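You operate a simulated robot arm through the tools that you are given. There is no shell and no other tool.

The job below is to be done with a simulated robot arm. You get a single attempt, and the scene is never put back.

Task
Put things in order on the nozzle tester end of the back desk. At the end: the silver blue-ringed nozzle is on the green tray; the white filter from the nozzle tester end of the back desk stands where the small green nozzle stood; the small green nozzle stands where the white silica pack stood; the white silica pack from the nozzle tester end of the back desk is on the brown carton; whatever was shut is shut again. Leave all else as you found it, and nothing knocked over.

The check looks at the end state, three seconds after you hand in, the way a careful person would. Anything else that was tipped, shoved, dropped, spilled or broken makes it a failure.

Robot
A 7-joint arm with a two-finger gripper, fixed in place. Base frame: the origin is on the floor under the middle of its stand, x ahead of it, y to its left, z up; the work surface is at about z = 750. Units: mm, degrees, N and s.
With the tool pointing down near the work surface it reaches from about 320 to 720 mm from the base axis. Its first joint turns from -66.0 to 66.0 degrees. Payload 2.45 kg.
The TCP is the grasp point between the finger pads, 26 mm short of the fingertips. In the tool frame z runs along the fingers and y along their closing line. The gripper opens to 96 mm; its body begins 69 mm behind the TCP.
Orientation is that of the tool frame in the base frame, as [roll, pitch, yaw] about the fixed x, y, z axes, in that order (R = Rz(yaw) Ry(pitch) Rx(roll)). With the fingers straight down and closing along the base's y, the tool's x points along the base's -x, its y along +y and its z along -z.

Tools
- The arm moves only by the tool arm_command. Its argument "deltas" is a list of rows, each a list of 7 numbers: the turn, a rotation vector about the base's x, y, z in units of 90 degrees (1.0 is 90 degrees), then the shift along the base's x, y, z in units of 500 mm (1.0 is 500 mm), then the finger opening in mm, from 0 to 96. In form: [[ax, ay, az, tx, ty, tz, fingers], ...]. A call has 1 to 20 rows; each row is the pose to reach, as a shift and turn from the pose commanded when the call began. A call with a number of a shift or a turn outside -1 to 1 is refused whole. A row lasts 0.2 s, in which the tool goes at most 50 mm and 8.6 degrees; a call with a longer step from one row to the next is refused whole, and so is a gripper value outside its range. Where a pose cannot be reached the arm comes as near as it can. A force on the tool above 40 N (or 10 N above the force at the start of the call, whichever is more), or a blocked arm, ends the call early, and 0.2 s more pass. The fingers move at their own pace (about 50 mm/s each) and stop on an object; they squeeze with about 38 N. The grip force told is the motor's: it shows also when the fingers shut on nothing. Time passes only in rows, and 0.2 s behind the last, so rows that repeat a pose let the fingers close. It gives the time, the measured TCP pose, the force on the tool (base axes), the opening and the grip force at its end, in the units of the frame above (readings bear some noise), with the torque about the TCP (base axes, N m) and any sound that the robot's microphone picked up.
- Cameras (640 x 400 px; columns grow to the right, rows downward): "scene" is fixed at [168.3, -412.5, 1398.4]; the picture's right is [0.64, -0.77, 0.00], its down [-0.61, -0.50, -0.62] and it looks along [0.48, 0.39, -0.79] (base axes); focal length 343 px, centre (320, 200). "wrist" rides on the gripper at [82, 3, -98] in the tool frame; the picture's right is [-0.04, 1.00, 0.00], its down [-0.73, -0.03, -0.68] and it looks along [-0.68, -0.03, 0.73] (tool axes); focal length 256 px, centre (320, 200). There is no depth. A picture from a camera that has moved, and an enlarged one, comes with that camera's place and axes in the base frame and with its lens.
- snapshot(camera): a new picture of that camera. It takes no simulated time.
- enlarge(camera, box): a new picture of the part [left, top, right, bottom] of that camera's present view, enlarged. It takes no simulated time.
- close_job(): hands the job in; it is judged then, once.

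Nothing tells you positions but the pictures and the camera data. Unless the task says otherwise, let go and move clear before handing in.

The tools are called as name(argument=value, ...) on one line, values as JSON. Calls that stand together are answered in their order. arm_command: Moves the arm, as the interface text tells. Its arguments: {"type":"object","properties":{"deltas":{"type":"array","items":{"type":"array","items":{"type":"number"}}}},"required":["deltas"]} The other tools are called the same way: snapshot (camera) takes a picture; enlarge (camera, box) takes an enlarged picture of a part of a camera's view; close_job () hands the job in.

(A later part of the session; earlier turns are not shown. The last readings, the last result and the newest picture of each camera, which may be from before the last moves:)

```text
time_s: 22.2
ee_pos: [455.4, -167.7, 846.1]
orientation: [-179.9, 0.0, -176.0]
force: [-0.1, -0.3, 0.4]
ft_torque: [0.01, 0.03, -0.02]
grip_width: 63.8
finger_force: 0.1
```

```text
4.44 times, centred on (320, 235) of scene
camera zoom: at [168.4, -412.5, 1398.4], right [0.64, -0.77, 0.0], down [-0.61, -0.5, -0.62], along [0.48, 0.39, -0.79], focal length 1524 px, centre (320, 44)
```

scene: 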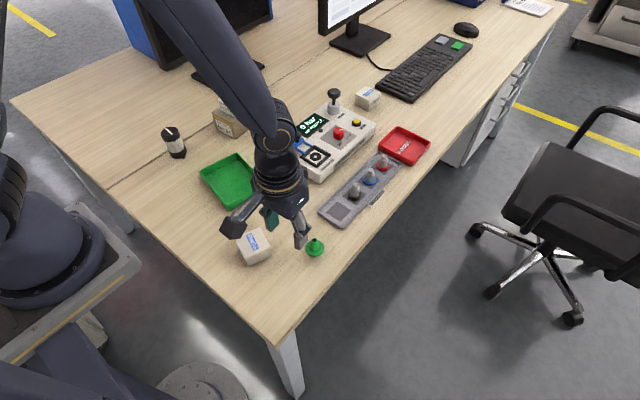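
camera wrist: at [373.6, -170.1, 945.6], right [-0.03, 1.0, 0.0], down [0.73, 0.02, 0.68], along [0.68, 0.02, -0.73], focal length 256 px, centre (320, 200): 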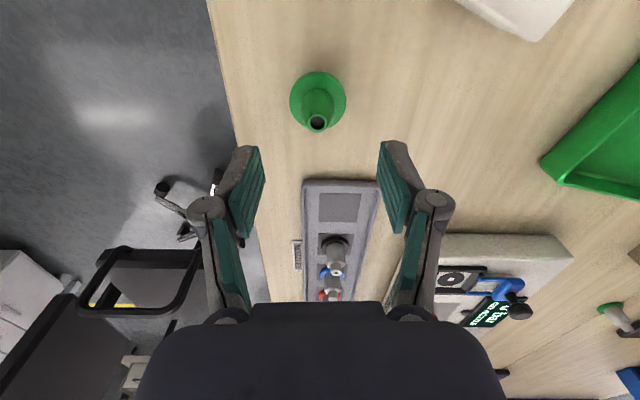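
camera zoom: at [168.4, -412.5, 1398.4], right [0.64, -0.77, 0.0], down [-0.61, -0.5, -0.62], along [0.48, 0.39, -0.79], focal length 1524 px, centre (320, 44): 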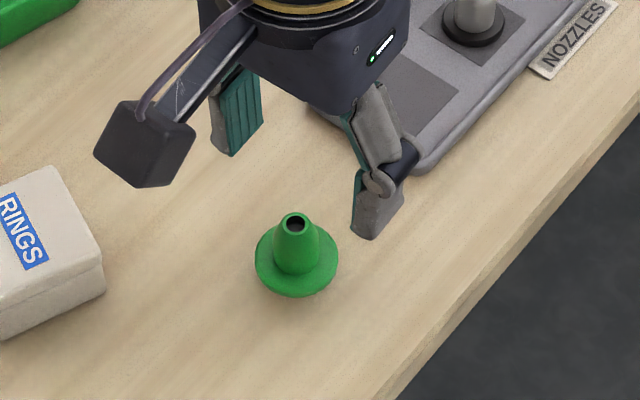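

enlarge(camera="wrist", box=[270, 60, 370, 140])

```text
5.00 times, centred on (320, 100) of wrist
camera zoom: at [373.6, -170.1, 945.6], right [-0.03, 1.0, 0.0], down [0.73, 0.02, 0.68], along [0.68, 0.02, -0.73], focal length 1280 px, centre (320, 700)
```

zoom: 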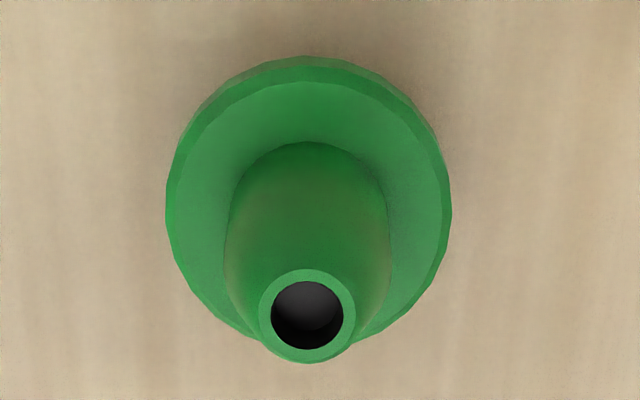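

The green nozzle's centre is about (452.5, -170), with the flange from z 750 to roughly 759. I'll go down to z = 779 around the flange, checking for clearance before closing.

arm_command(deltas=[[0, 0, 0, -0.005, -0.003, -0.03, 64], [0, 0, 0, -0.005, -0.003, -0.06, 64], [0, 0, 0, -0.005, -0.003, -0.09, 64], [0, 0, 0, -0.005, -0.003, -0.12, 64], [0, 0, 0, -0.005, -0.003, -0.142, 64], [0, 0, 0, -0.005, -0.003, -0.142, 64]])

snapshot(camera="wrist")

enlarge(camera="scene", box=[270, 190, 370, 280])

```text
time_s: 23.6
ee_pos: [452.3, -172.4, 776.7]
orientation: [-179.9, 0.0, -176.0]
force: [-0.6, 0.1, 0.1]
ft_torque: [0.0, -0.03, 0.0]
grip_width: 64.0
finger_force: 0.0
```

```text
taken
camera wrist: at [369.7, -174.2, 876.1], right [-0.03, 1.0, 0.0], down [0.73, 0.02, 0.68], along [0.68, 0.02, -0.73], focal length 256 px, centre (320, 200)
```

wrist: 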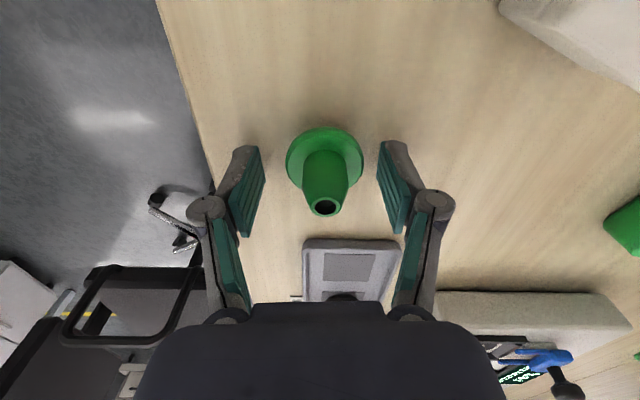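

```text
4.44 times, centred on (320, 235) of scene
camera zoom: at [168.3, -412.5, 1398.4], right [0.64, -0.77, 0.0], down [-0.61, -0.5, -0.62], along [0.48, 0.39, -0.79], focal length 1524 px, centre (320, 44)
```

zoom: 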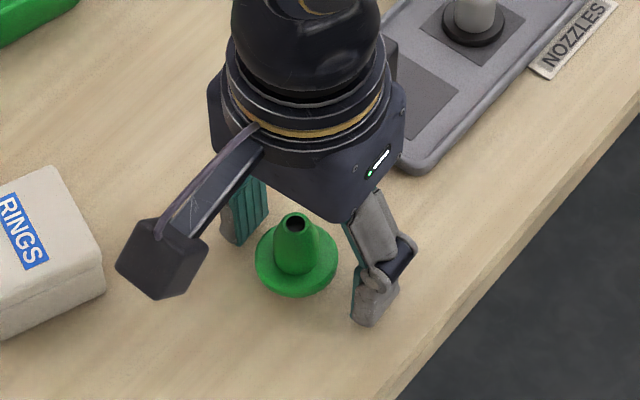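

The flange is centred between the fingertips with free space all round. I'll close on it now.

arm_command(deltas=[[0, 0, 0, 0, 0, 0, 52], [0, 0, 0, 0, 0, 0, 46], [0, 0, 0, 0, 0, 0, 40], [0, 0, 0, 0, 0, 0, 34], [0, 0, 0, 0, 0, 0, 34], [0, 0, 0, 0, 0, 0, 34]])

enlarge(camera="wrist", box=[220, 100, 420, 240])

enlarge(camera="scene", box=[270, 190, 370, 280])

```text
time_s: 25.0
ee_pos: [451.2, -172.1, 777.6]
orientation: [-180.0, 0.0, -176.0]
force: [0.2, 0.8, 2.6]
ft_torque: [-0.01, 0.03, 0.01]
grip_width: 37.6
finger_force: 38.4
```

```text
2.86 times, centred on (320, 170) of wrist
camera zoom: at [369.7, -174.2, 876.4], right [-0.03, 1.0, 0.0], down [0.73, 0.02, 0.68], along [0.68, 0.02, -0.73], focal length 731 px, centre (320, 286)
```

zoom: 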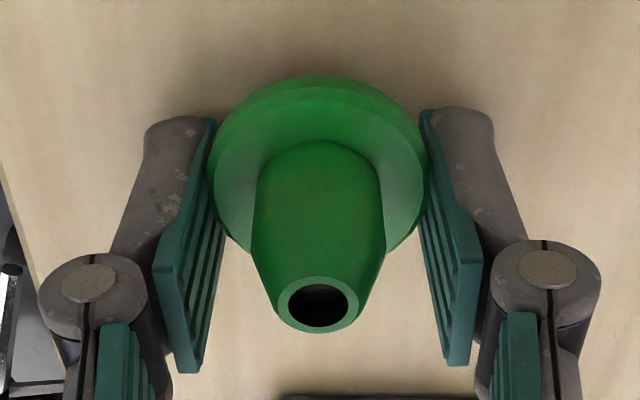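

```text
4.44 times, centred on (320, 235) of scene
camera zoom: at [168.3, -412.5, 1398.4], right [0.64, -0.77, 0.0], down [-0.61, -0.5, -0.62], along [0.48, 0.39, -0.79], focal length 1524 px, centre (320, 44)
```

zoom: 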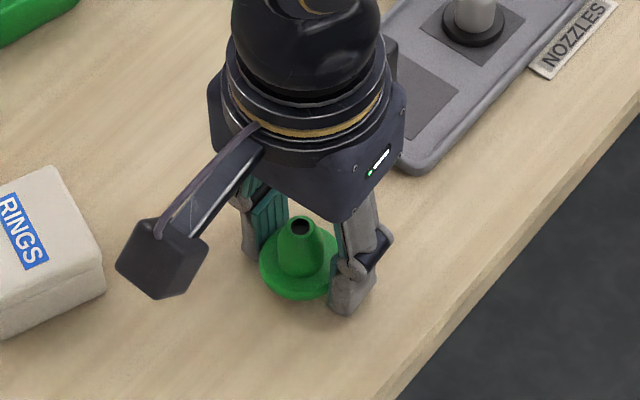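

The flange is gripped at 37.6 mm. I'll lift gently and check that the nozzle comes up level.

arm_command(deltas=[[0, 0, 0, 0, 0, 0.01, 34], [0, 0, 0, 0, 0, 0.03, 34], [0, 0, 0, 0, 0, 0.07, 34], [0, 0, 0, 0, 0, 0.13, 34], [0, 0, 0, 0, 0, 0.19, 34], [0, 0, 0, 0, 0, 0.24, 34], [0, 0, 0, 0, 0, 0.24, 34]])

enlarge(camera="wrist", box=[220, 100, 420, 240])

enlarge(camera="scene", box=[270, 160, 370, 260])

```text
time_s: 26.6
ee_pos: [450.4, -171.2, 896.0]
orientation: [180.0, 0.0, -176.2]
force: [0.2, -0.3, -0.8]
ft_torque: [-0.01, 0.0, 0.03]
grip_width: 38.0
finger_force: 38.4
```

```text
2.86 times, centred on (320, 170) of wrist
camera zoom: at [369.5, -172.6, 995.8], right [-0.03, 1.0, 0.0], down [0.73, 0.02, 0.68], along [0.68, 0.02, -0.73], focal length 731 px, centre (320, 286)
```

zoom: 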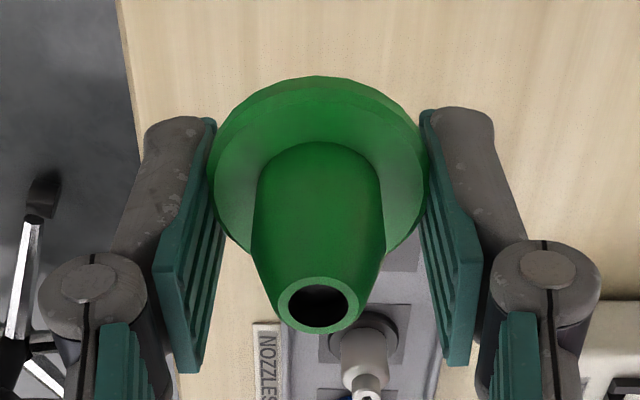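

```text
4.00 times, centred on (320, 210) of scene
camera zoom: at [168.3, -412.5, 1398.4], right [0.64, -0.77, 0.0], down [-0.61, -0.5, -0.62], along [0.48, 0.39, -0.79], focal length 1372 px, centre (320, 160)
```

zoom: 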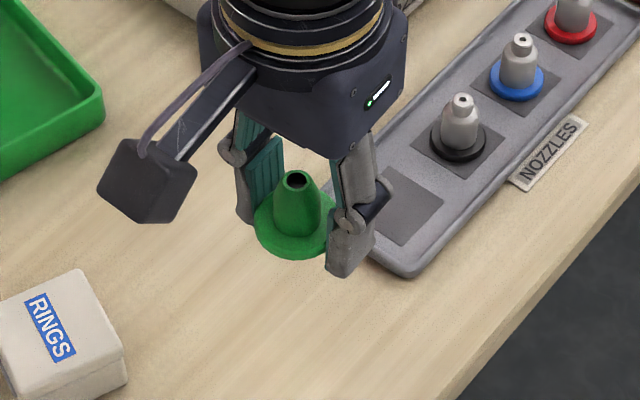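

The nozzle is held firm and level. I'll carry it at height to where the silica pack stood, about (346, 234).

arm_command(deltas=[[0, 0, 0, -0.0213, 0.0809, 0, 34], [0, 0, 0, -0.0426, 0.1618, 0, 34], [0, 0, 0, -0.0639, 0.2427, 0, 34], [0, 0, 0, -0.0852, 0.3236, 0, 34], [0, 0, 0, -0.1065, 0.4045, 0, 34], [0, 0, 0, -0.1278, 0.4854, 0, 34], [0, 0, 0, -0.1491, 0.5663, 0, 34], [0, 0, 0, -0.1704, 0.6472, 0, 34], [0, 0, 0, -0.1917, 0.7281, 0, 34], [0, 0, 0, -0.213, 0.809, 0, 34], [0, 0, 0, -0.213, 0.809, -0.06, 34], [0, 0, 0, -0.213, 0.809, -0.12, 34], [0, 0, 0, -0.213, 0.809, -0.18, 34], [0, 0, 0, -0.213, 0.809, -0.22, 34], [0, 0, 0, -0.213, 0.809, -0.22, 34], [0, 0, 0, -0.213, 0.809, -0.22, 34]])

snapshot(camera="wrist")

enlarge(camera="scene", box=[100, 110, 220, 210])

```text
time_s: 30.0
ee_pos: [346.2, 234.9, 787.9]
orientation: [-179.9, 0.0, -175.9]
force: [-0.4, 0.2, -1.0]
ft_torque: [-0.02, -0.02, 0.01]
grip_width: 38.0
finger_force: 37.6
```

```text
taken
camera wrist: at [264.6, 232.9, 885.7], right [-0.03, 1.0, 0.0], down [0.73, 0.02, 0.68], along [0.68, 0.02, -0.73], focal length 256 px, centre (320, 200)
```

wrist: 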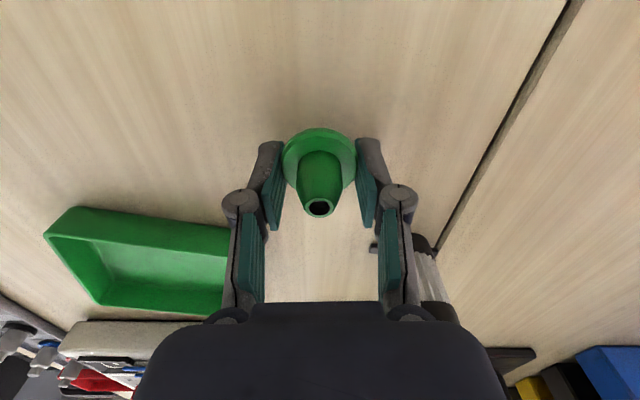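

```text
4.00 times, centred on (160, 160) of scene
camera zoom: at [168.3, -412.5, 1398.4], right [0.64, -0.77, 0.0], down [-0.61, -0.5, -0.62], along [0.48, 0.39, -0.79], focal length 1372 px, centre (960, 360)
```

zoom: 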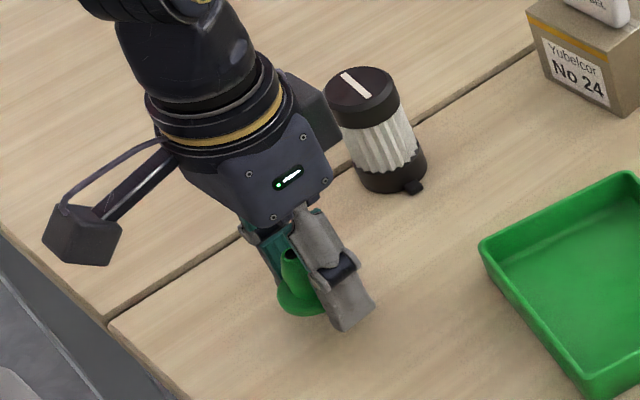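

The nozzle hangs about 10 mm over the pack's old spot. I'll lower it in small steps and watch the force.

arm_command(deltas=[[0, 0, 0, 0, 0, -0.006, 34], [0, 0, 0, 0, 0, -0.012, 34], [0, 0, 0, 0, 0, -0.016, 34], [0, 0, 0, 0, 0, -0.016, 34]])

```text
time_s: 31.0
ee_pos: [345.5, 234.1, 781.1]
orientation: [179.9, -0.1, -176.1]
force: [0.4, -0.1, -0.9]
ft_torque: [-0.03, -0.02, 0.02]
grip_width: 38.2
finger_force: 37.9
```

arm_command(deltas=[[0, 0, 0, 0, 0, -0.002, 34], [0, 0, 0, 0, 0, -0.002, 34]])

```text
time_s: 31.6
ee_pos: [346.1, 233.3, 778.8]
orientation: [-179.9, 0.0, -175.9]
force: [-0.5, -0.4, -0.4]
ft_torque: [-0.02, 0.01, -0.01]
grip_width: 37.8
finger_force: 37.9
```

arm_command(deltas=[[0, 0, 0, 0, 0, -0.001, 34], [0, 0, 0, 0, 0, -0.002, 34], [0, 0, 0, 0, 0, -0.002, 34]])

```text
time_s: 32.4
ee_pos: [346.2, 233.4, 779.7]
orientation: [-180.0, 0.0, -176.2]
force: [0.2, -0.7, -0.8]
ft_torque: [-0.01, -0.03, 0.01]
grip_width: 37.9
finger_force: 37.9
```

No contact yet at the pick height, so I'll go down another millimetre.

arm_command(deltas=[[0, 0, 0, 0, 0, -0.001, 34], [0, 0, 0, 0, 0, -0.002, 34], [0, 0, 0, 0, 0, -0.002, 34]])

enlarge(camera="scene", box=[140, 140, 200, 200])

```text
time_s: 33.2
ee_pos: [346.7, 234.6, 777.9]
orientation: [180.0, -0.1, -176.1]
force: [-0.7, -1.6, 6.9]
ft_torque: [-0.07, 0.09, 0.01]
grip_width: 38.0
finger_force: 38.0
```

```text
6.67 times, centred on (170, 170) of scene
camera zoom: at [168.2, -412.6, 1398.4], right [0.64, -0.77, 0.0], down [-0.61, -0.5, -0.62], along [0.48, 0.39, -0.79], focal length 2287 px, centre (1320, 400)
```

zoom: 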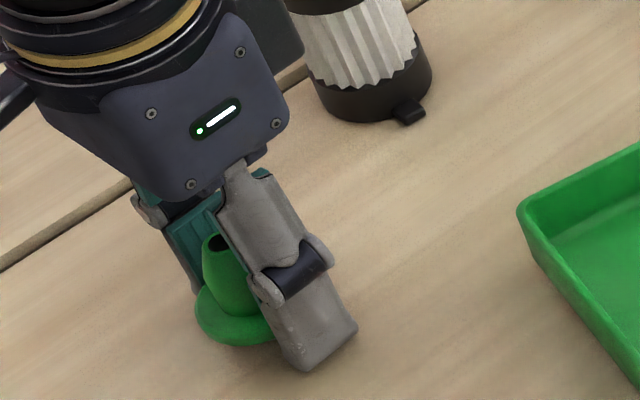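

Contact shows at about 7 N, so the nozzle is standing on the desk. I'll open the fingers and then rise straight up.

arm_command(deltas=[[0, 0, 0, 0, 0, 0, 40], [0, 0, 0, 0, 0, 0, 46], [0, 0, 0, 0, 0, 0, 54], [0, 0, 0, 0, 0, 0, 62], [0, 0, 0, 0, 0, 0, 62], [0, 0, 0, 0, 0, 0.02, 62], [0, 0, 0, 0, 0, 0.07, 62], [0, 0, 0, 0, 0, 0.15, 62], [0, 0, 0, 0, 0, 0.24, 62], [0, 0, 0, 0, 0, 0.24, 62]])

snapshot(camera="wrist")

enlarge(camera="scene", box=[100, 110, 220, 210])

```text
time_s: 35.4
ee_pos: [344.9, 228.5, 897.6]
orientation: [-179.9, -0.1, -176.2]
force: [0.2, -0.8, 0.7]
ft_torque: [0.0, -0.01, -0.02]
grip_width: 62.2
finger_force: 0.0
```

```text
taken
camera wrist: at [263.6, 227.2, 996.6], right [-0.03, 1.0, 0.0], down [0.73, 0.02, 0.68], along [0.68, 0.02, -0.73], focal length 256 px, centre (320, 200)
```

wrist: 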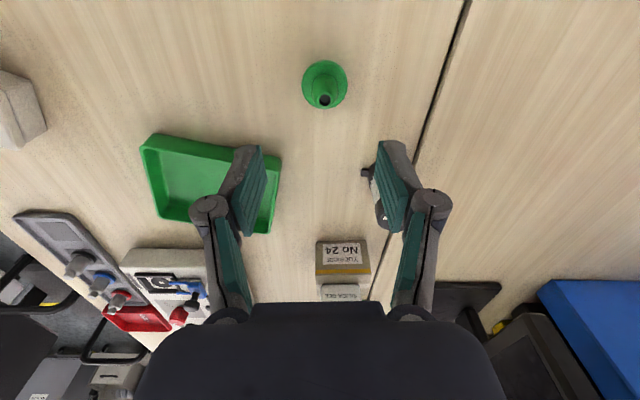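

```text
4.00 times, centred on (160, 160) of scene
camera zoom: at [168.3, -412.5, 1398.4], right [0.64, -0.77, 0.0], down [-0.61, -0.5, -0.62], along [0.48, 0.39, -0.79], focal length 1372 px, centre (960, 360)
```

zoom: 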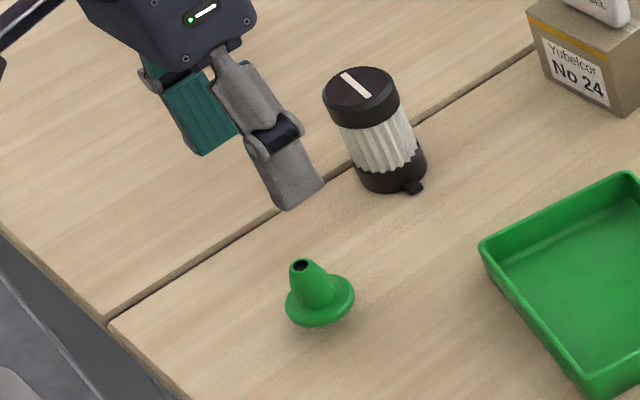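

The green nozzle stands where the pack was. Next is the filter near (443, 313), so I'll move the camera back and over to measure it.

arm_command(deltas=[[0, 0, 0, 0.016, 0.053, 0.02, 80], [0, 0, 0, 0.032, 0.106, 0.046, 80], [0, 0, 0, 0.048, 0.158, 0.046, 80], [0, 0, 0, 0.048, 0.158, 0.046, 80], [0, 0, 0, 0.048, 0.158, 0.046, 80]])

snapshot(camera="wrist")

enlarge(camera="wrist", box=[260, 100, 380, 220])

```text
time_s: 36.6
ee_pos: [370.1, 310.6, 921.9]
orientation: [180.0, -0.1, -176.0]
force: [-1.1, 0.2, 0.7]
ft_torque: [0.03, -0.02, 0.02]
grip_width: 80.0
finger_force: 0.0
```

```text
taken
camera wrist: at [286.9, 308.8, 1019.8], right [-0.03, 1.0, 0.0], down [0.73, 0.02, 0.68], along [0.68, 0.02, -0.73], focal length 256 px, centre (320, 200)
```

wrist: 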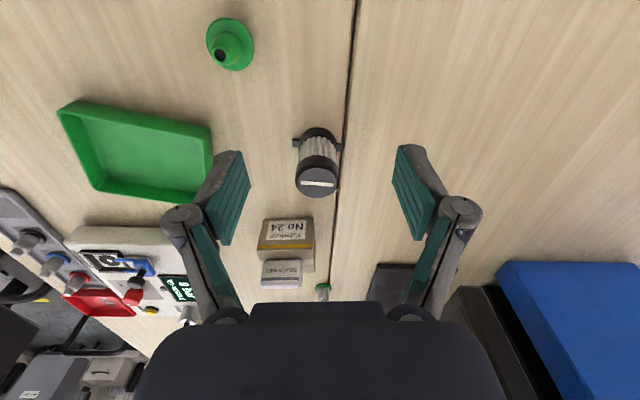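

```text
3.33 times, centred on (320, 160) of wrist
camera zoom: at [286.9, 308.8, 1019.8], right [-0.03, 1.0, 0.0], down [0.73, 0.02, 0.68], along [0.68, 0.02, -0.73], focal length 853 px, centre (320, 333)
```

zoom: 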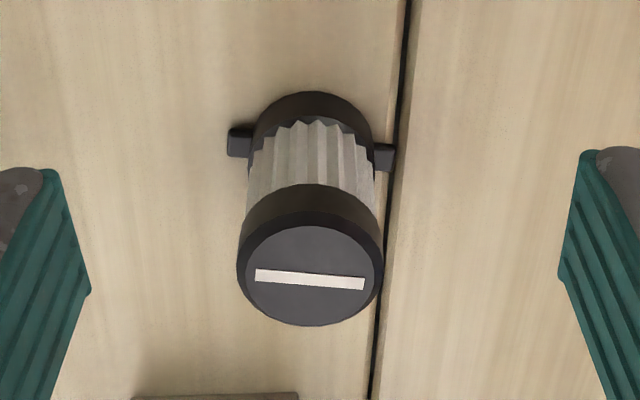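

The filter is about 44 mm across and 74 mm tall, centred near (447.5, 311), with two small stubs at its base along y. I'll move over it at height and check centring before lowering.

arm_command(deltas=[[0, 0, 0, 0.05, 0, 0, 80], [0, 0, 0, 0.1, 0, 0, 80], [0, 0, 0, 0.155, 0, 0, 80], [0, 0, 0, 0.155, 0, -0.04, 80], [0, 0, 0, 0.155, 0, -0.1, 80], [0, 0, 0, 0.155, 0, -0.1, 80], [0, 0, 0, 0.155, 0, -0.1, 80]])

snapshot(camera="wrist")

enlarge(camera="scene", box=[110, 80, 230, 180])

```text
time_s: 38.2
ee_pos: [447.7, 312.2, 870.0]
orientation: [179.9, 0.0, -176.1]
force: [0.4, 0.0, -0.7]
ft_torque: [0.02, -0.04, 0.02]
grip_width: 79.8
finger_force: 0.1
```

```text
taken
camera wrist: at [366.3, 309.9, 968.8], right [-0.03, 1.0, 0.0], down [0.73, 0.02, 0.68], along [0.68, 0.02, -0.73], focal length 256 px, centre (320, 200)
```

wrist: 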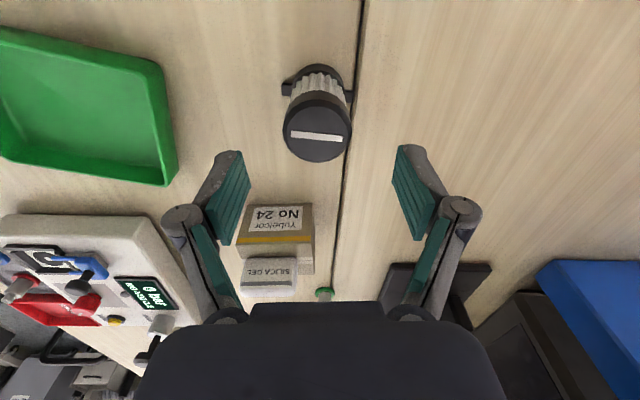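

```text
4.00 times, centred on (170, 130) of scene
camera zoom: at [168.3, -412.5, 1398.4], right [0.64, -0.77, 0.0], down [-0.61, -0.5, -0.62], along [0.48, 0.39, -0.79], focal length 1372 px, centre (920, 480)
```

zoom: 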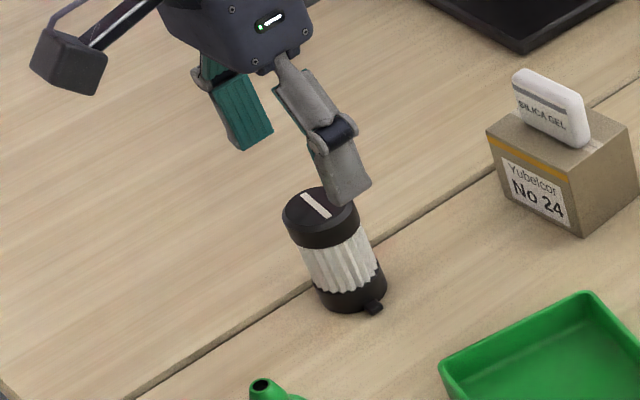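

The filter is nearly centred; I'll correct by about (-1.5, -2) mm and lower to z = 808, with the fingertips staying above the base stubs.

arm_command(deltas=[[0, 0, 0, -0.003, -0.004, 0, 80], [0, 0, 0, -0.003, -0.004, -0.03, 80], [0, 0, 0, -0.003, -0.004, -0.06, 80], [0, 0, 0, -0.003, -0.004, -0.09, 80], [0, 0, 0, -0.003, -0.004, -0.124, 80], [0, 0, 0, -0.003, -0.004, -0.124, 80], [0, 0, 0, -0.003, -0.004, -0.124, 80]])

snapshot(camera="wrist")

enlarge(camera="scene", box=[110, 80, 230, 180])

```text
time_s: 39.8
ee_pos: [445.6, 309.2, 806.4]
orientation: [180.0, 0.1, -175.9]
force: [0.8, 0.6, 0.3]
ft_torque: [0.01, -0.02, 0.01]
grip_width: 79.9
finger_force: 0.1
```

```text
taken
camera wrist: at [364.3, 306.9, 905.2], right [-0.03, 1.0, 0.0], down [0.73, 0.02, 0.68], along [0.68, 0.02, -0.73], focal length 256 px, centre (320, 200)
```

wrist: 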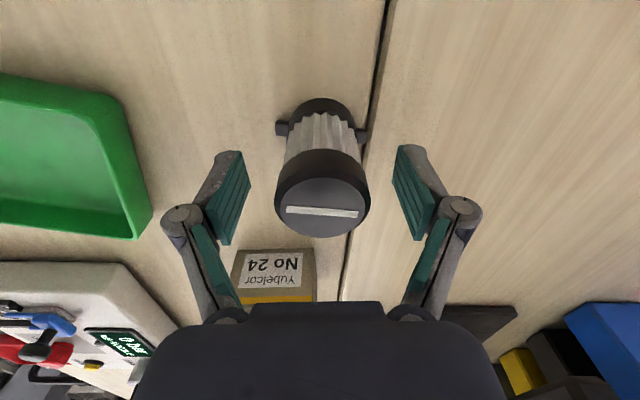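

```text
4.00 times, centred on (170, 130) of scene
camera zoom: at [168.3, -412.5, 1398.4], right [0.64, -0.77, 0.0], down [-0.61, -0.5, -0.62], along [0.48, 0.39, -0.79], focal length 1372 px, centre (920, 480)
```

zoom: 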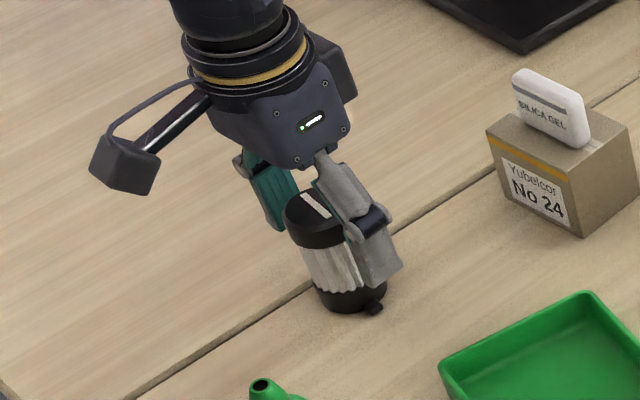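

The filter is centred between the pads at cap height. I'll close on it.

arm_command(deltas=[[0, 0, 0, 0, 0, 0, 68], [0, 0, 0, 0, 0, 0, 58], [0, 0, 0, 0, 0, 0, 50], [0, 0, 0, 0, 0, 0, 44], [0, 0, 0, 0, 0, 0, 38], [0, 0, 0, 0, 0, 0, 38], [0, 0, 0, 0, 0, 0, 38]])

snapshot(camera="wrist")

```text
time_s: 41.4
ee_pos: [446.4, 308.8, 807.4]
orientation: [180.0, 0.0, -176.1]
force: [-0.9, 0.7, 4.0]
ft_torque: [-0.01, 0.0, 0.01]
grip_width: 42.9
finger_force: 38.0
```

```text
taken
camera wrist: at [364.3, 307.0, 905.6], right [-0.03, 1.0, 0.0], down [0.73, 0.02, 0.68], along [0.68, 0.02, -0.73], focal length 256 px, centre (320, 200)
```

wrist: 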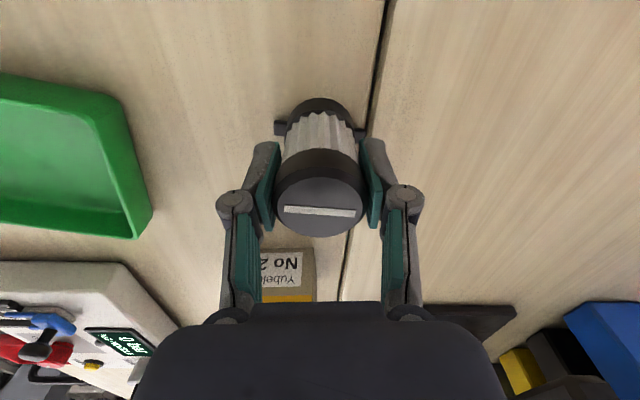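

The filter is gripped at 42.9 mm. I'll lift it and check it before carrying.

arm_command(deltas=[[0, 0, 0, 0, 0, 0.01, 38], [0, 0, 0, 0, 0, 0.03, 38], [0, 0, 0, 0, 0, 0.07, 38], [0, 0, 0, 0, 0, 0.13, 38], [0, 0, 0, 0, 0, 0.19, 38], [0, 0, 0, 0, 0, 0.25, 38], [0, 0, 0, 0, 0, 0.26, 38], [0, 0, 0, 0, 0, 0.26, 38]])

snapshot(camera="wrist")

enlarge(camera="scene", box=[110, 60, 230, 160])

```text
time_s: 43.2
ee_pos: [445.3, 310.2, 938.6]
orientation: [180.0, 0.0, -176.1]
force: [0.0, -0.4, -0.8]
ft_torque: [0.0, -0.03, 0.01]
grip_width: 42.8
finger_force: 37.5
```

```text
taken
camera wrist: at [364.4, 307.4, 1037.3], right [-0.03, 1.0, 0.0], down [0.73, 0.02, 0.68], along [0.68, 0.02, -0.73], focal length 256 px, centre (320, 200)
```

wrist: 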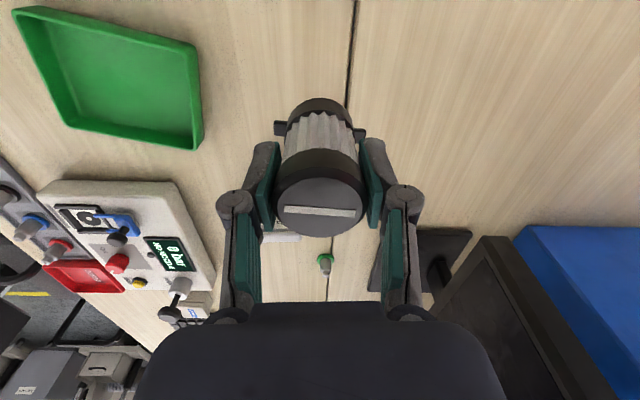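

```text
4.00 times, centred on (170, 110) of scene
camera zoom: at [168.4, -412.5, 1398.4], right [0.64, -0.77, 0.0], down [-0.61, -0.5, -0.62], along [0.48, 0.39, -0.79], focal length 1372 px, centre (920, 560)
```

zoom: 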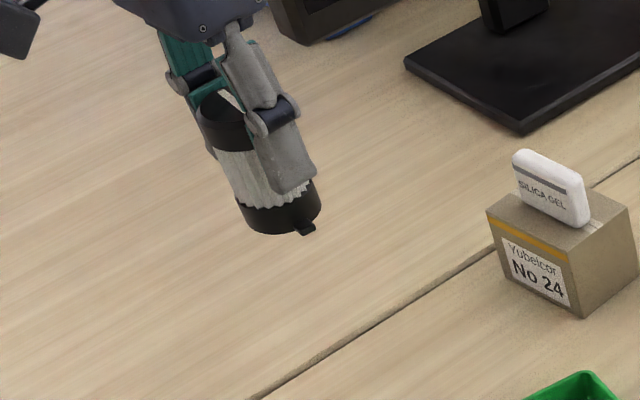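

The filter is held firmly and upright. I'll carry it to the green nozzle's old spot, about (452, -170), and lower it to just above the desk.

arm_command(deltas=[[0, 0, 0, 0.001, -0.0802, 0, 38], [0, 0, 0, 0.002, -0.1603, 0, 38], [0, 0, 0, 0.003, -0.2405, 0, 38], [0, 0, 0, 0.004, -0.3207, 0, 38], [0, 0, 0, 0.005, -0.4008, 0, 38], [0, 0, 0, 0.006, -0.481, 0, 38], [0, 0, 0, 0.007, -0.5612, 0, 38], [0, 0, 0, 0.008, -0.6413, 0, 38], [0, 0, 0, 0.009, -0.7215, 0, 38], [0, 0, 0, 0.01, -0.8017, 0, 38], [0, 0, 0, 0.01, -0.8818, 0, 38], [0, 0, 0, 0.01, -0.962, 0, 38], [0, 0, 0, 0.01, -0.962, -0.06, 38], [0, 0, 0, 0.01, -0.962, -0.12, 38], [0, 0, 0, 0.01, -0.962, -0.18, 38], [0, 0, 0, 0.01, -0.962, -0.23, 38], [0, 0, 0, 0.01, -0.962, -0.24, 38], [0, 0, 0, 0.01, -0.962, -0.24, 38], [0, 0, 0, 0.01, -0.962, -0.24, 38]])

snapshot(camera="wrist")

enlarge(camera="scene", box=[230, 170, 370, 280])

```text
time_s: 47.2
ee_pos: [451.7, -171.1, 816.4]
orientation: [-179.9, 0.0, -176.0]
force: [-0.5, 0.2, -1.2]
ft_torque: [0.03, 0.01, 0.03]
grip_width: 42.8
finger_force: 37.7
```

```text
taken
camera wrist: at [370.2, -172.6, 914.4], right [-0.03, 1.0, 0.0], down [0.73, 0.02, 0.68], along [0.68, 0.02, -0.73], focal length 256 px, centre (320, 200)
```

wrist: 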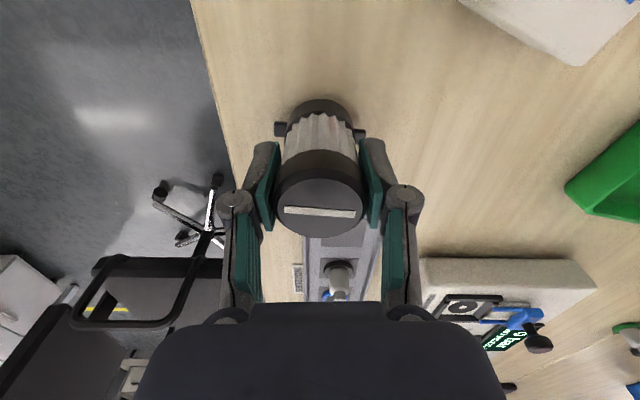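

```text
3.64 times, centred on (300, 225) of scene
camera zoom: at [168.4, -412.5, 1398.4], right [0.64, -0.77, 0.0], down [-0.61, -0.5, -0.62], along [0.48, 0.39, -0.79], focal length 1247 px, centre (393, 109)
```

zoom: 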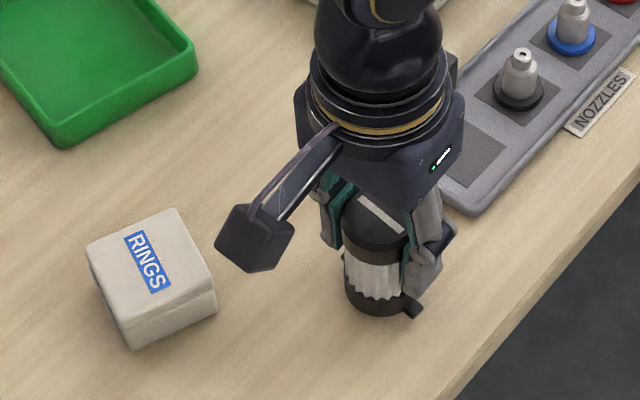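

The filter hangs about 10 mm over the target spot. I'll lower it in small steps with force checks.

arm_command(deltas=[[0, 0, 0, 0, 0, -0.006, 38], [0, 0, 0, 0, 0, -0.012, 38], [0, 0, 0, 0, 0, -0.018, 38], [0, 0, 0, 0, 0, -0.018, 38]])

```text
time_s: 48.2
ee_pos: [450.8, -170.6, 809.4]
orientation: [-180.0, 0.0, -176.0]
force: [0.2, 0.4, -0.5]
ft_torque: [-0.01, 0.01, -0.01]
grip_width: 42.8
finger_force: 37.8
```

arm_command(deltas=[[0, 0, 0, 0, 0, -0.001, 38], [0, 0, 0, 0, 0, -0.002, 38], [0, 0, 0, 0, 0, -0.002, 38]])

```text
time_s: 49.0
ee_pos: [451.1, -170.8, 808.7]
orientation: [-179.9, 0.0, -176.1]
force: [-0.1, 0.5, -1.0]
ft_torque: [0.01, 0.0, -0.04]
grip_width: 42.6
finger_force: 38.0
```

arm_command(deltas=[[0, 0, 0, 0, 0, -0.001, 38], [0, 0, 0, 0, 0, -0.002, 38], [0, 0, 0, 0, 0, -0.002, 38]])

```text
time_s: 49.8
ee_pos: [451.5, -170.2, 808.0]
orientation: [179.9, 0.1, -176.0]
force: [0.1, 0.0, -0.8]
ft_torque: [0.01, 0.02, 0.0]
grip_width: 42.8
finger_force: 37.9
```

Still no contact at the lift height, so I'll keep going down a millimetre at a time.

arm_command(deltas=[[0, 0, 0, 0, 0, -0.001, 38], [0, 0, 0, 0, 0, -0.002, 38], [0, 0, 0, 0, 0, -0.002, 38]])

enlarge(camera="scene", box=[290, 200, 370, 270])

```text
time_s: 50.6
ee_pos: [452.7, -171.6, 806.1]
orientation: [-180.0, 0.1, -176.0]
force: [-3.0, 4.1, 30.6]
ft_torque: [0.16, 0.27, -0.03]
grip_width: 42.7
finger_force: 38.1
```

```text
5.71 times, centred on (330, 235) of scene
camera zoom: at [167.8, -412.2, 1398.5], right [0.64, -0.77, 0.0], down [-0.61, -0.5, -0.62], along [0.48, 0.39, -0.79], focal length 1960 px, centre (263, 0)
```

zoom: 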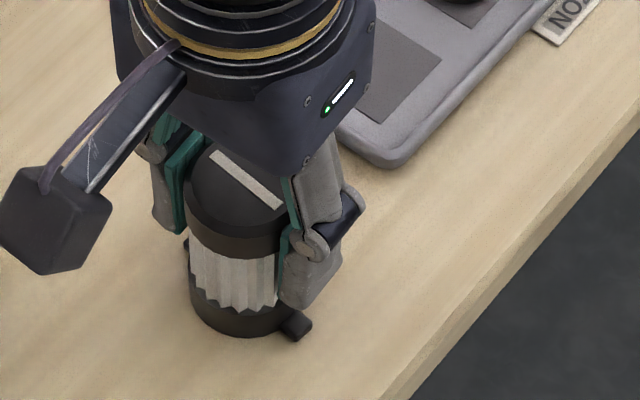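

The filter is down, with about 30 N. I'll ease up a little under a millimetre and then release.

arm_command(deltas=[[0, 0, 0, 0, 0, 0.0015, 38], [0, 0, 0, 0, 0, 0.0015, 38]])

```text
time_s: 51.2
ee_pos: [451.5, -170.7, 808.8]
orientation: [-179.9, 0.1, -176.0]
force: [2.3, 0.0, 13.5]
ft_torque: [-0.06, -0.11, 0.01]
grip_width: 42.7
finger_force: 38.4
```

arm_command(deltas=[[0, 0, 0, 0, 0, 0.0005, 46], [0, 0, 0, 0, 0, 0.0005, 54], [0, 0, 0, 0, 0, 0.0005, 64], [0, 0, 0, 0, 0, 0.0005, 76], [0, 0, 0, 0, 0, 0.0005, 80], [0, 0, 0, 0, 0, 0.0005, 80]])

snapshot(camera="wrist")

enlarge(camera="scene", box=[290, 200, 370, 270])

```text
time_s: 52.6
ee_pos: [451.0, -171.1, 807.5]
orientation: [179.9, 0.1, -176.1]
force: [0.7, 0.3, 0.2]
ft_torque: [-0.01, 0.04, -0.02]
grip_width: 79.8
finger_force: 0.1
```

```text
taken
camera wrist: at [370.1, -172.7, 905.3], right [-0.03, 1.0, 0.0], down [0.73, 0.02, 0.68], along [0.68, 0.02, -0.73], focal length 256 px, centre (320, 200)
```

wrist: 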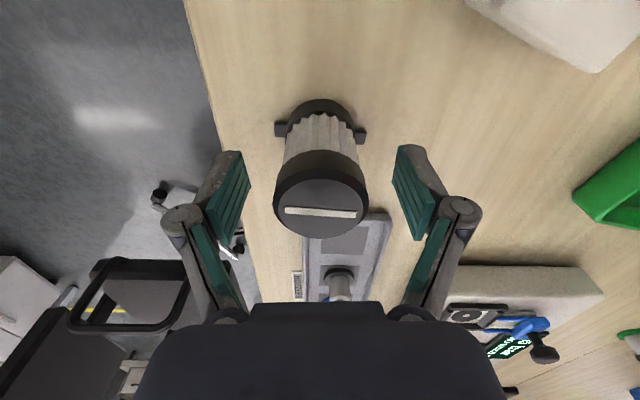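

```text
5.71 times, centred on (330, 235) of scene
camera zoom: at [168.3, -412.5, 1398.4], right [0.64, -0.77, 0.0], down [-0.61, -0.5, -0.62], along [0.48, 0.39, -0.79], focal length 1960 px, centre (263, 0)
```

zoom: 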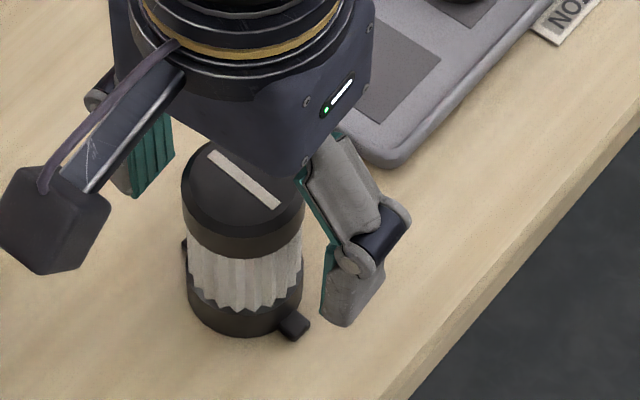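

The filter stands on the green nozzle's old spot. I'll rise and move forward to look at the blue-ringed nozzle in the rack.

arm_command(deltas=[[0, 0, 0, 0, 0, 0.03, 80], [0, 0, 0, 0, 0, 0.1, 80], [0, 0, 0, 0, 0, 0.18, 80], [0, 0, 0, 0, 0, 0.226, 80], [0, 0, 0, 0.08, 0.012, 0.226, 60], [0, 0, 0, 0.16, 0.025, 0.226, 60], [0, 0, 0, 0.24, 0.038, 0.226, 60], [0, 0, 0, 0.32, 0.05, 0.226, 60], [0, 0, 0, 0.32, 0.05, 0.226, 60], [0, 0, 0, 0.32, 0.05, 0.226, 60]])

snapshot(camera="wrist")

snapshot(camera="scene")

enlarge(camera="wrist", box=[270, 100, 370, 225])

```text
time_s: 54.8
ee_pos: [612.6, -144.2, 920.5]
orientation: [180.0, 0.0, -176.1]
force: [0.6, -1.2, 0.2]
ft_torque: [0.01, -0.03, -0.01]
grip_width: 60.1
finger_force: 0.0
```

```text
taken
camera wrist: at [532.3, -145.5, 1019.5], right [-0.03, 1.0, 0.0], down [0.73, 0.02, 0.68], along [0.68, 0.02, -0.73], focal length 256 px, centre (320, 200)
```

wrist: 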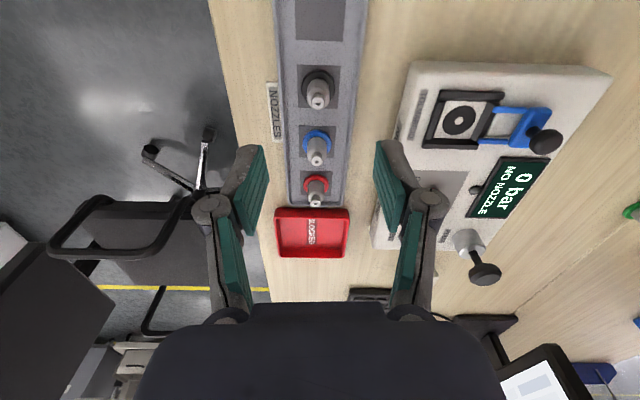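

```text
taken
```

scene: 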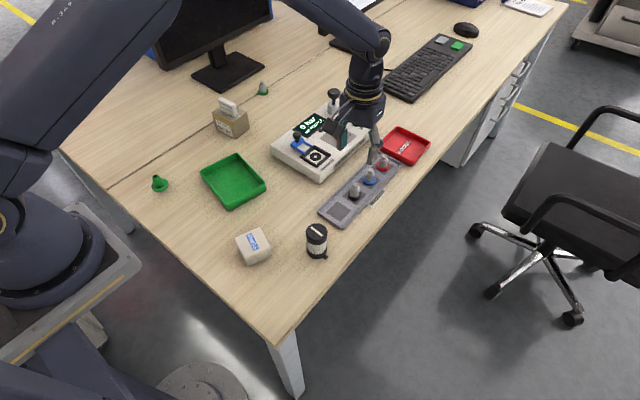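

```text
3.20 times, centred on (320, 162) of wrist
camera zoom: at [532.3, -145.5, 1019.5], right [-0.03, 1.0, 0.0], down [0.73, 0.02, 0.68], along [0.68, 0.02, -0.73], focal length 819 px, centre (320, 320)
```

zoom: 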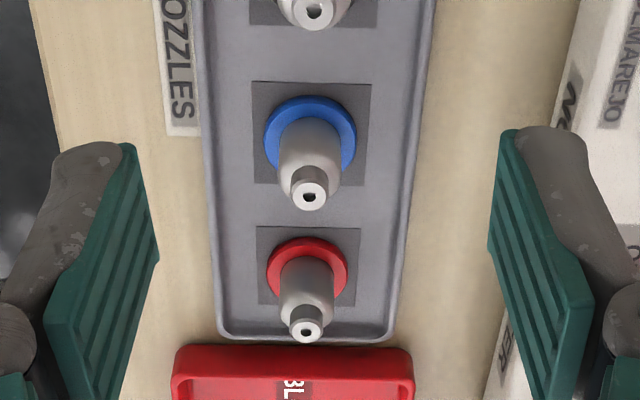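

The blue-ringed nozzle is about (684, -145), with a body roughly 21 mm wide and its tip at z ≈ 795. Its neighbours are 60 mm away along x, so closing along y is clear. I'll move above it and check.

arm_command(deltas=[[0, 0, 0, 0.05, -0.001, 0, 54], [0, 0, 0, 0.1, -0.002, 0, 54], [0, 0, 0, 0.143, -0.003, -0.02, 54], [0, 0, 0, 0.143, -0.003, -0.08, 54], [0, 0, 0, 0.143, -0.003, -0.12, 54], [0, 0, 0, 0.143, -0.003, -0.12, 54], [0, 0, 0, 0.143, -0.003, -0.12, 54]])

snapshot(camera="wrist")

enlarge(camera="wrist", box=[270, 60, 370, 185])

enlarge(camera="scene", box=[320, 100, 430, 200])

```text
time_s: 56.4
ee_pos: [681.4, -147.0, 860.4]
orientation: [-180.0, 0.0, -176.0]
force: [1.0, 0.2, 0.0]
ft_torque: [-0.01, 0.01, -0.03]
grip_width: 54.0
finger_force: 0.1
```

```text
taken
camera wrist: at [599.9, -147.5, 959.0], right [-0.03, 1.0, 0.0], down [0.73, 0.02, 0.68], along [0.68, 0.02, -0.73], focal length 256 px, centre (320, 200)
```

wrist: 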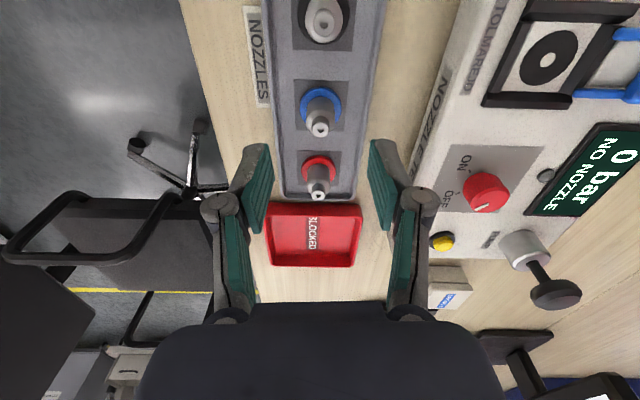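

```text
3.20 times, centred on (320, 122) of wrist
camera zoom: at [599.9, -147.5, 959.0], right [-0.03, 1.0, 0.0], down [0.73, 0.02, 0.68], along [0.68, 0.02, -0.73], focal length 819 px, centre (320, 448)
```

zoom: 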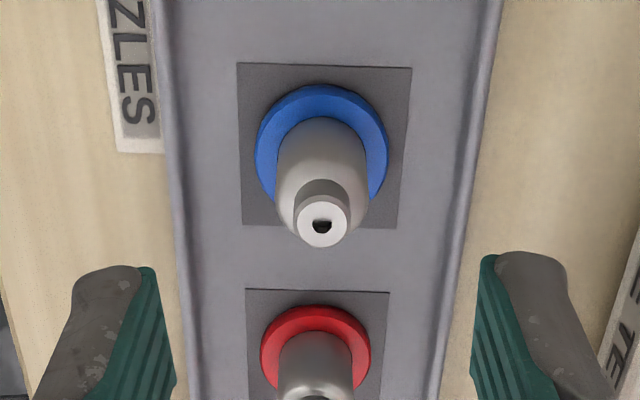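

```text
4.00 times, centred on (375, 150) of scene
camera zoom: at [168.3, -412.5, 1398.4], right [0.64, -0.77, 0.0], down [-0.61, -0.5, -0.62], along [0.48, 0.39, -0.79], focal length 1372 px, centre (100, 400)
```

zoom: 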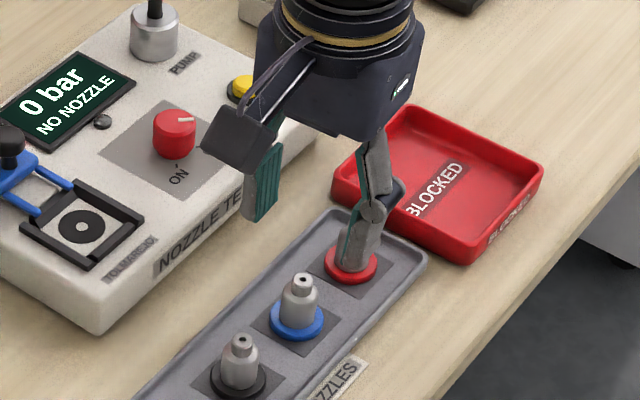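

The nozzle is about 4 mm further in x and centred in y. I'll correct x and lower to z = 794 so the fingertips sit just above the blue ring.

arm_command(deltas=[[0, 0, 0, 0.008, 0, 0, 54], [0, 0, 0, 0.008, 0, -0.03, 54], [0, 0, 0, 0.008, 0, -0.06, 54], [0, 0, 0, 0.008, 0, -0.09, 54], [0, 0, 0, 0.008, 0, -0.12, 54], [0, 0, 0, 0.008, 0, -0.132, 54], [0, 0, 0, 0.008, 0, -0.132, 54], [0, 0, 0, 0.008, 0, -0.132, 54]])

snapshot(camera="wrist")

enlarge(camera="wrist", box=[220, 100, 420, 240])

enlarge(camera="scene", box=[320, 100, 430, 200])

```text
time_s: 58.2
ee_pos: [687.8, -146.8, 793.8]
orientation: [179.9, -0.1, -176.0]
force: [0.1, -0.2, 0.2]
ft_torque: [-0.01, 0.01, 0.01]
grip_width: 54.0
finger_force: 0.1
```

```text
taken
camera wrist: at [606.0, -149.3, 892.5], right [-0.03, 1.0, 0.0], down [0.73, 0.02, 0.68], along [0.68, 0.02, -0.73], focal length 256 px, centre (320, 200)
```

wrist: 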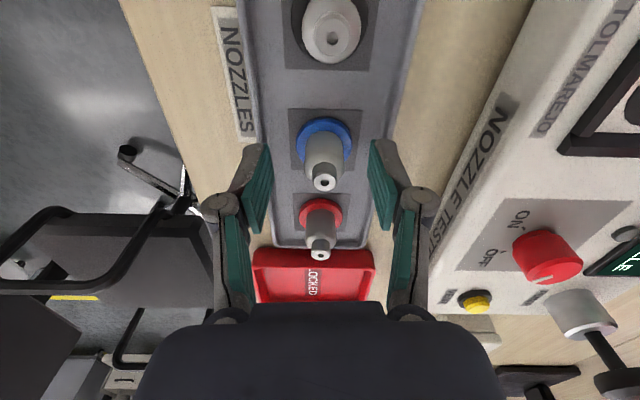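

```text
2.86 times, centred on (320, 170) of wrist
camera zoom: at [606.0, -149.3, 892.5], right [-0.03, 1.0, 0.0], down [0.73, 0.02, 0.68], along [0.68, 0.02, -0.73], focal length 731 px, centre (320, 286)
```

zoom: 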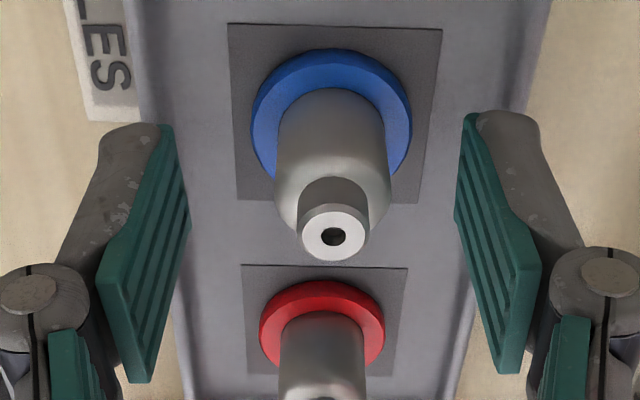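

```text
4.00 times, centred on (375, 150) of scene
camera zoom: at [168.3, -412.5, 1398.4], right [0.64, -0.77, 0.0], down [-0.61, -0.5, -0.62], along [0.48, 0.39, -0.79], focal length 1372 px, centre (100, 400)
```

zoom: 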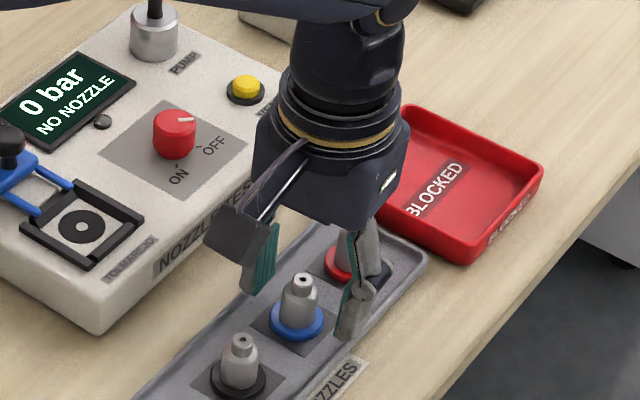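

The nozzle sits about 2 mm towards +y from the pad centre. I'll nudge the tool (-1.5, +2) mm and then close.

arm_command(deltas=[[0, 0, 0, -0.003, 0.004, 0, 54], [0, 0, 0, -0.003, 0.004, 0, 46], [0, 0, 0, -0.003, 0.004, 0, 38], [0, 0, 0, -0.003, 0.004, 0, 30], [0, 0, 0, -0.003, 0.004, 0, 24], [0, 0, 0, -0.003, 0.004, 0, 16], [0, 0, 0, -0.003, 0.004, 0, 16], [0, 0, 0, -0.003, 0.004, 0, 16]])

enlarge(camera="wrist", box=[220, 100, 420, 240])

enlarge(camera="scene", box=[320, 100, 430, 200])

```text
time_s: 60.0
ee_pos: [685.5, -144.8, 793.2]
orientation: [-180.0, 0.0, -176.0]
force: [-0.2, 0.8, 1.3]
ft_torque: [-0.01, 0.01, -0.01]
grip_width: 20.9
finger_force: 37.9
```

```text
2.86 times, centred on (320, 170) of wrist
camera zoom: at [604.2, -147.3, 892.9], right [-0.03, 1.0, 0.0], down [0.73, 0.02, 0.68], along [0.68, 0.02, -0.73], focal length 731 px, centre (320, 286)
```

zoom: 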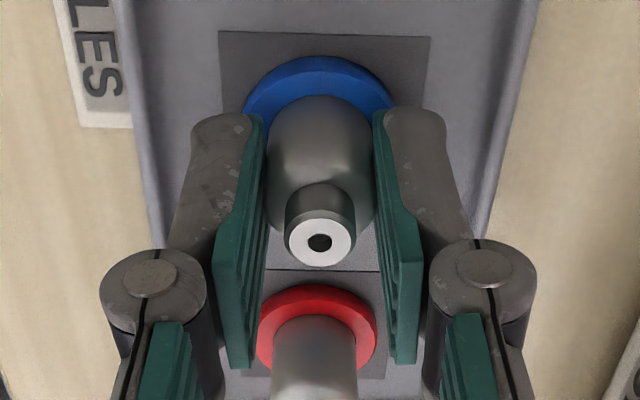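

```text
4.00 times, centred on (375, 150) of scene
camera zoom: at [168.3, -412.5, 1398.4], right [0.64, -0.77, 0.0], down [-0.61, -0.5, -0.62], along [0.48, 0.39, -0.79], focal length 1372 px, centre (100, 400)
```

zoom: 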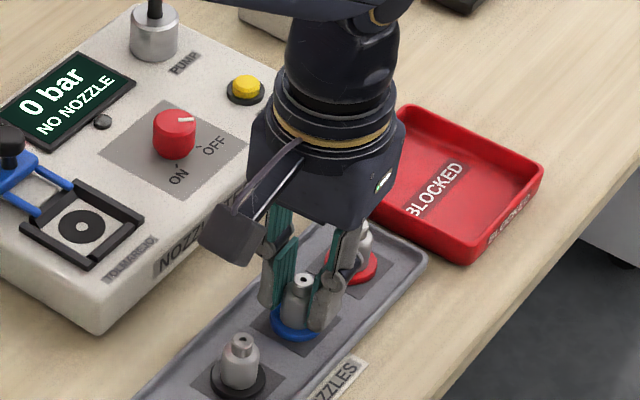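

The nozzle body is gripped at 20.9 mm. I'll lift it straight up and check the rack and the neighbouring nozzles.

arm_command(deltas=[[0, 0, 0, 0, 0, 0.01, 16], [0, 0, 0, 0, 0, 0.03, 16], [0, 0, 0, 0, 0, 0.07, 16], [0, 0, 0, 0, 0, 0.13, 16], [0, 0, 0, 0, 0, 0.2, 16], [0, 0, 0, 0, 0, 0.26, 16], [0, 0, 0, 0, 0, 0.26, 16], [0, 0, 0, 0, 0, 0.26, 16]])

snapshot(camera="wrist")

enlarge(camera="scene", box=[300, 70, 440, 220])

```text
time_s: 61.8
ee_pos: [684.7, -146.6, 924.3]
orientation: [-180.0, 0.1, -176.0]
force: [0.1, 0.6, -0.6]
ft_torque: [-0.03, -0.04, -0.01]
grip_width: 20.6
finger_force: 37.5
```

```text
taken
camera wrist: at [603.9, -148.1, 1023.1], right [-0.03, 1.0, 0.0], down [0.73, 0.02, 0.68], along [0.68, 0.02, -0.73], focal length 256 px, centre (320, 200)
```

wrist: 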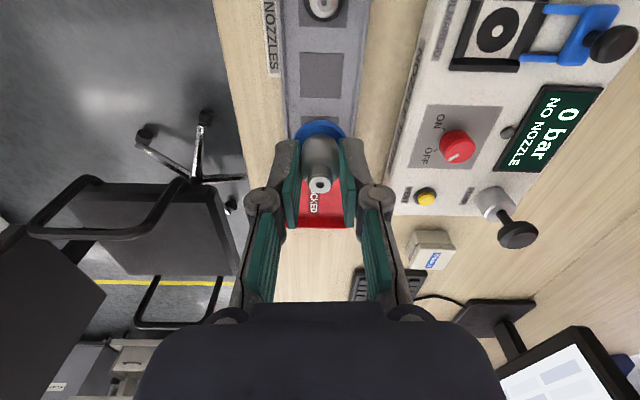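

```text
2.67 times, centred on (370, 145) of scene
camera zoom: at [168.4, -412.5, 1398.4], right [0.64, -0.77, 0.0], down [-0.61, -0.5, -0.62], along [0.48, 0.39, -0.79], focal length 915 px, centre (187, 347)
```

zoom: 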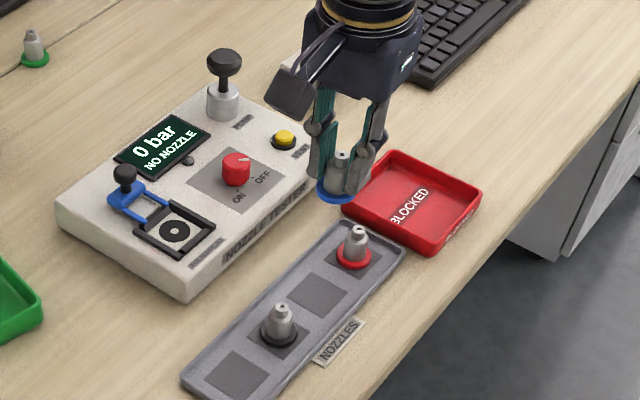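

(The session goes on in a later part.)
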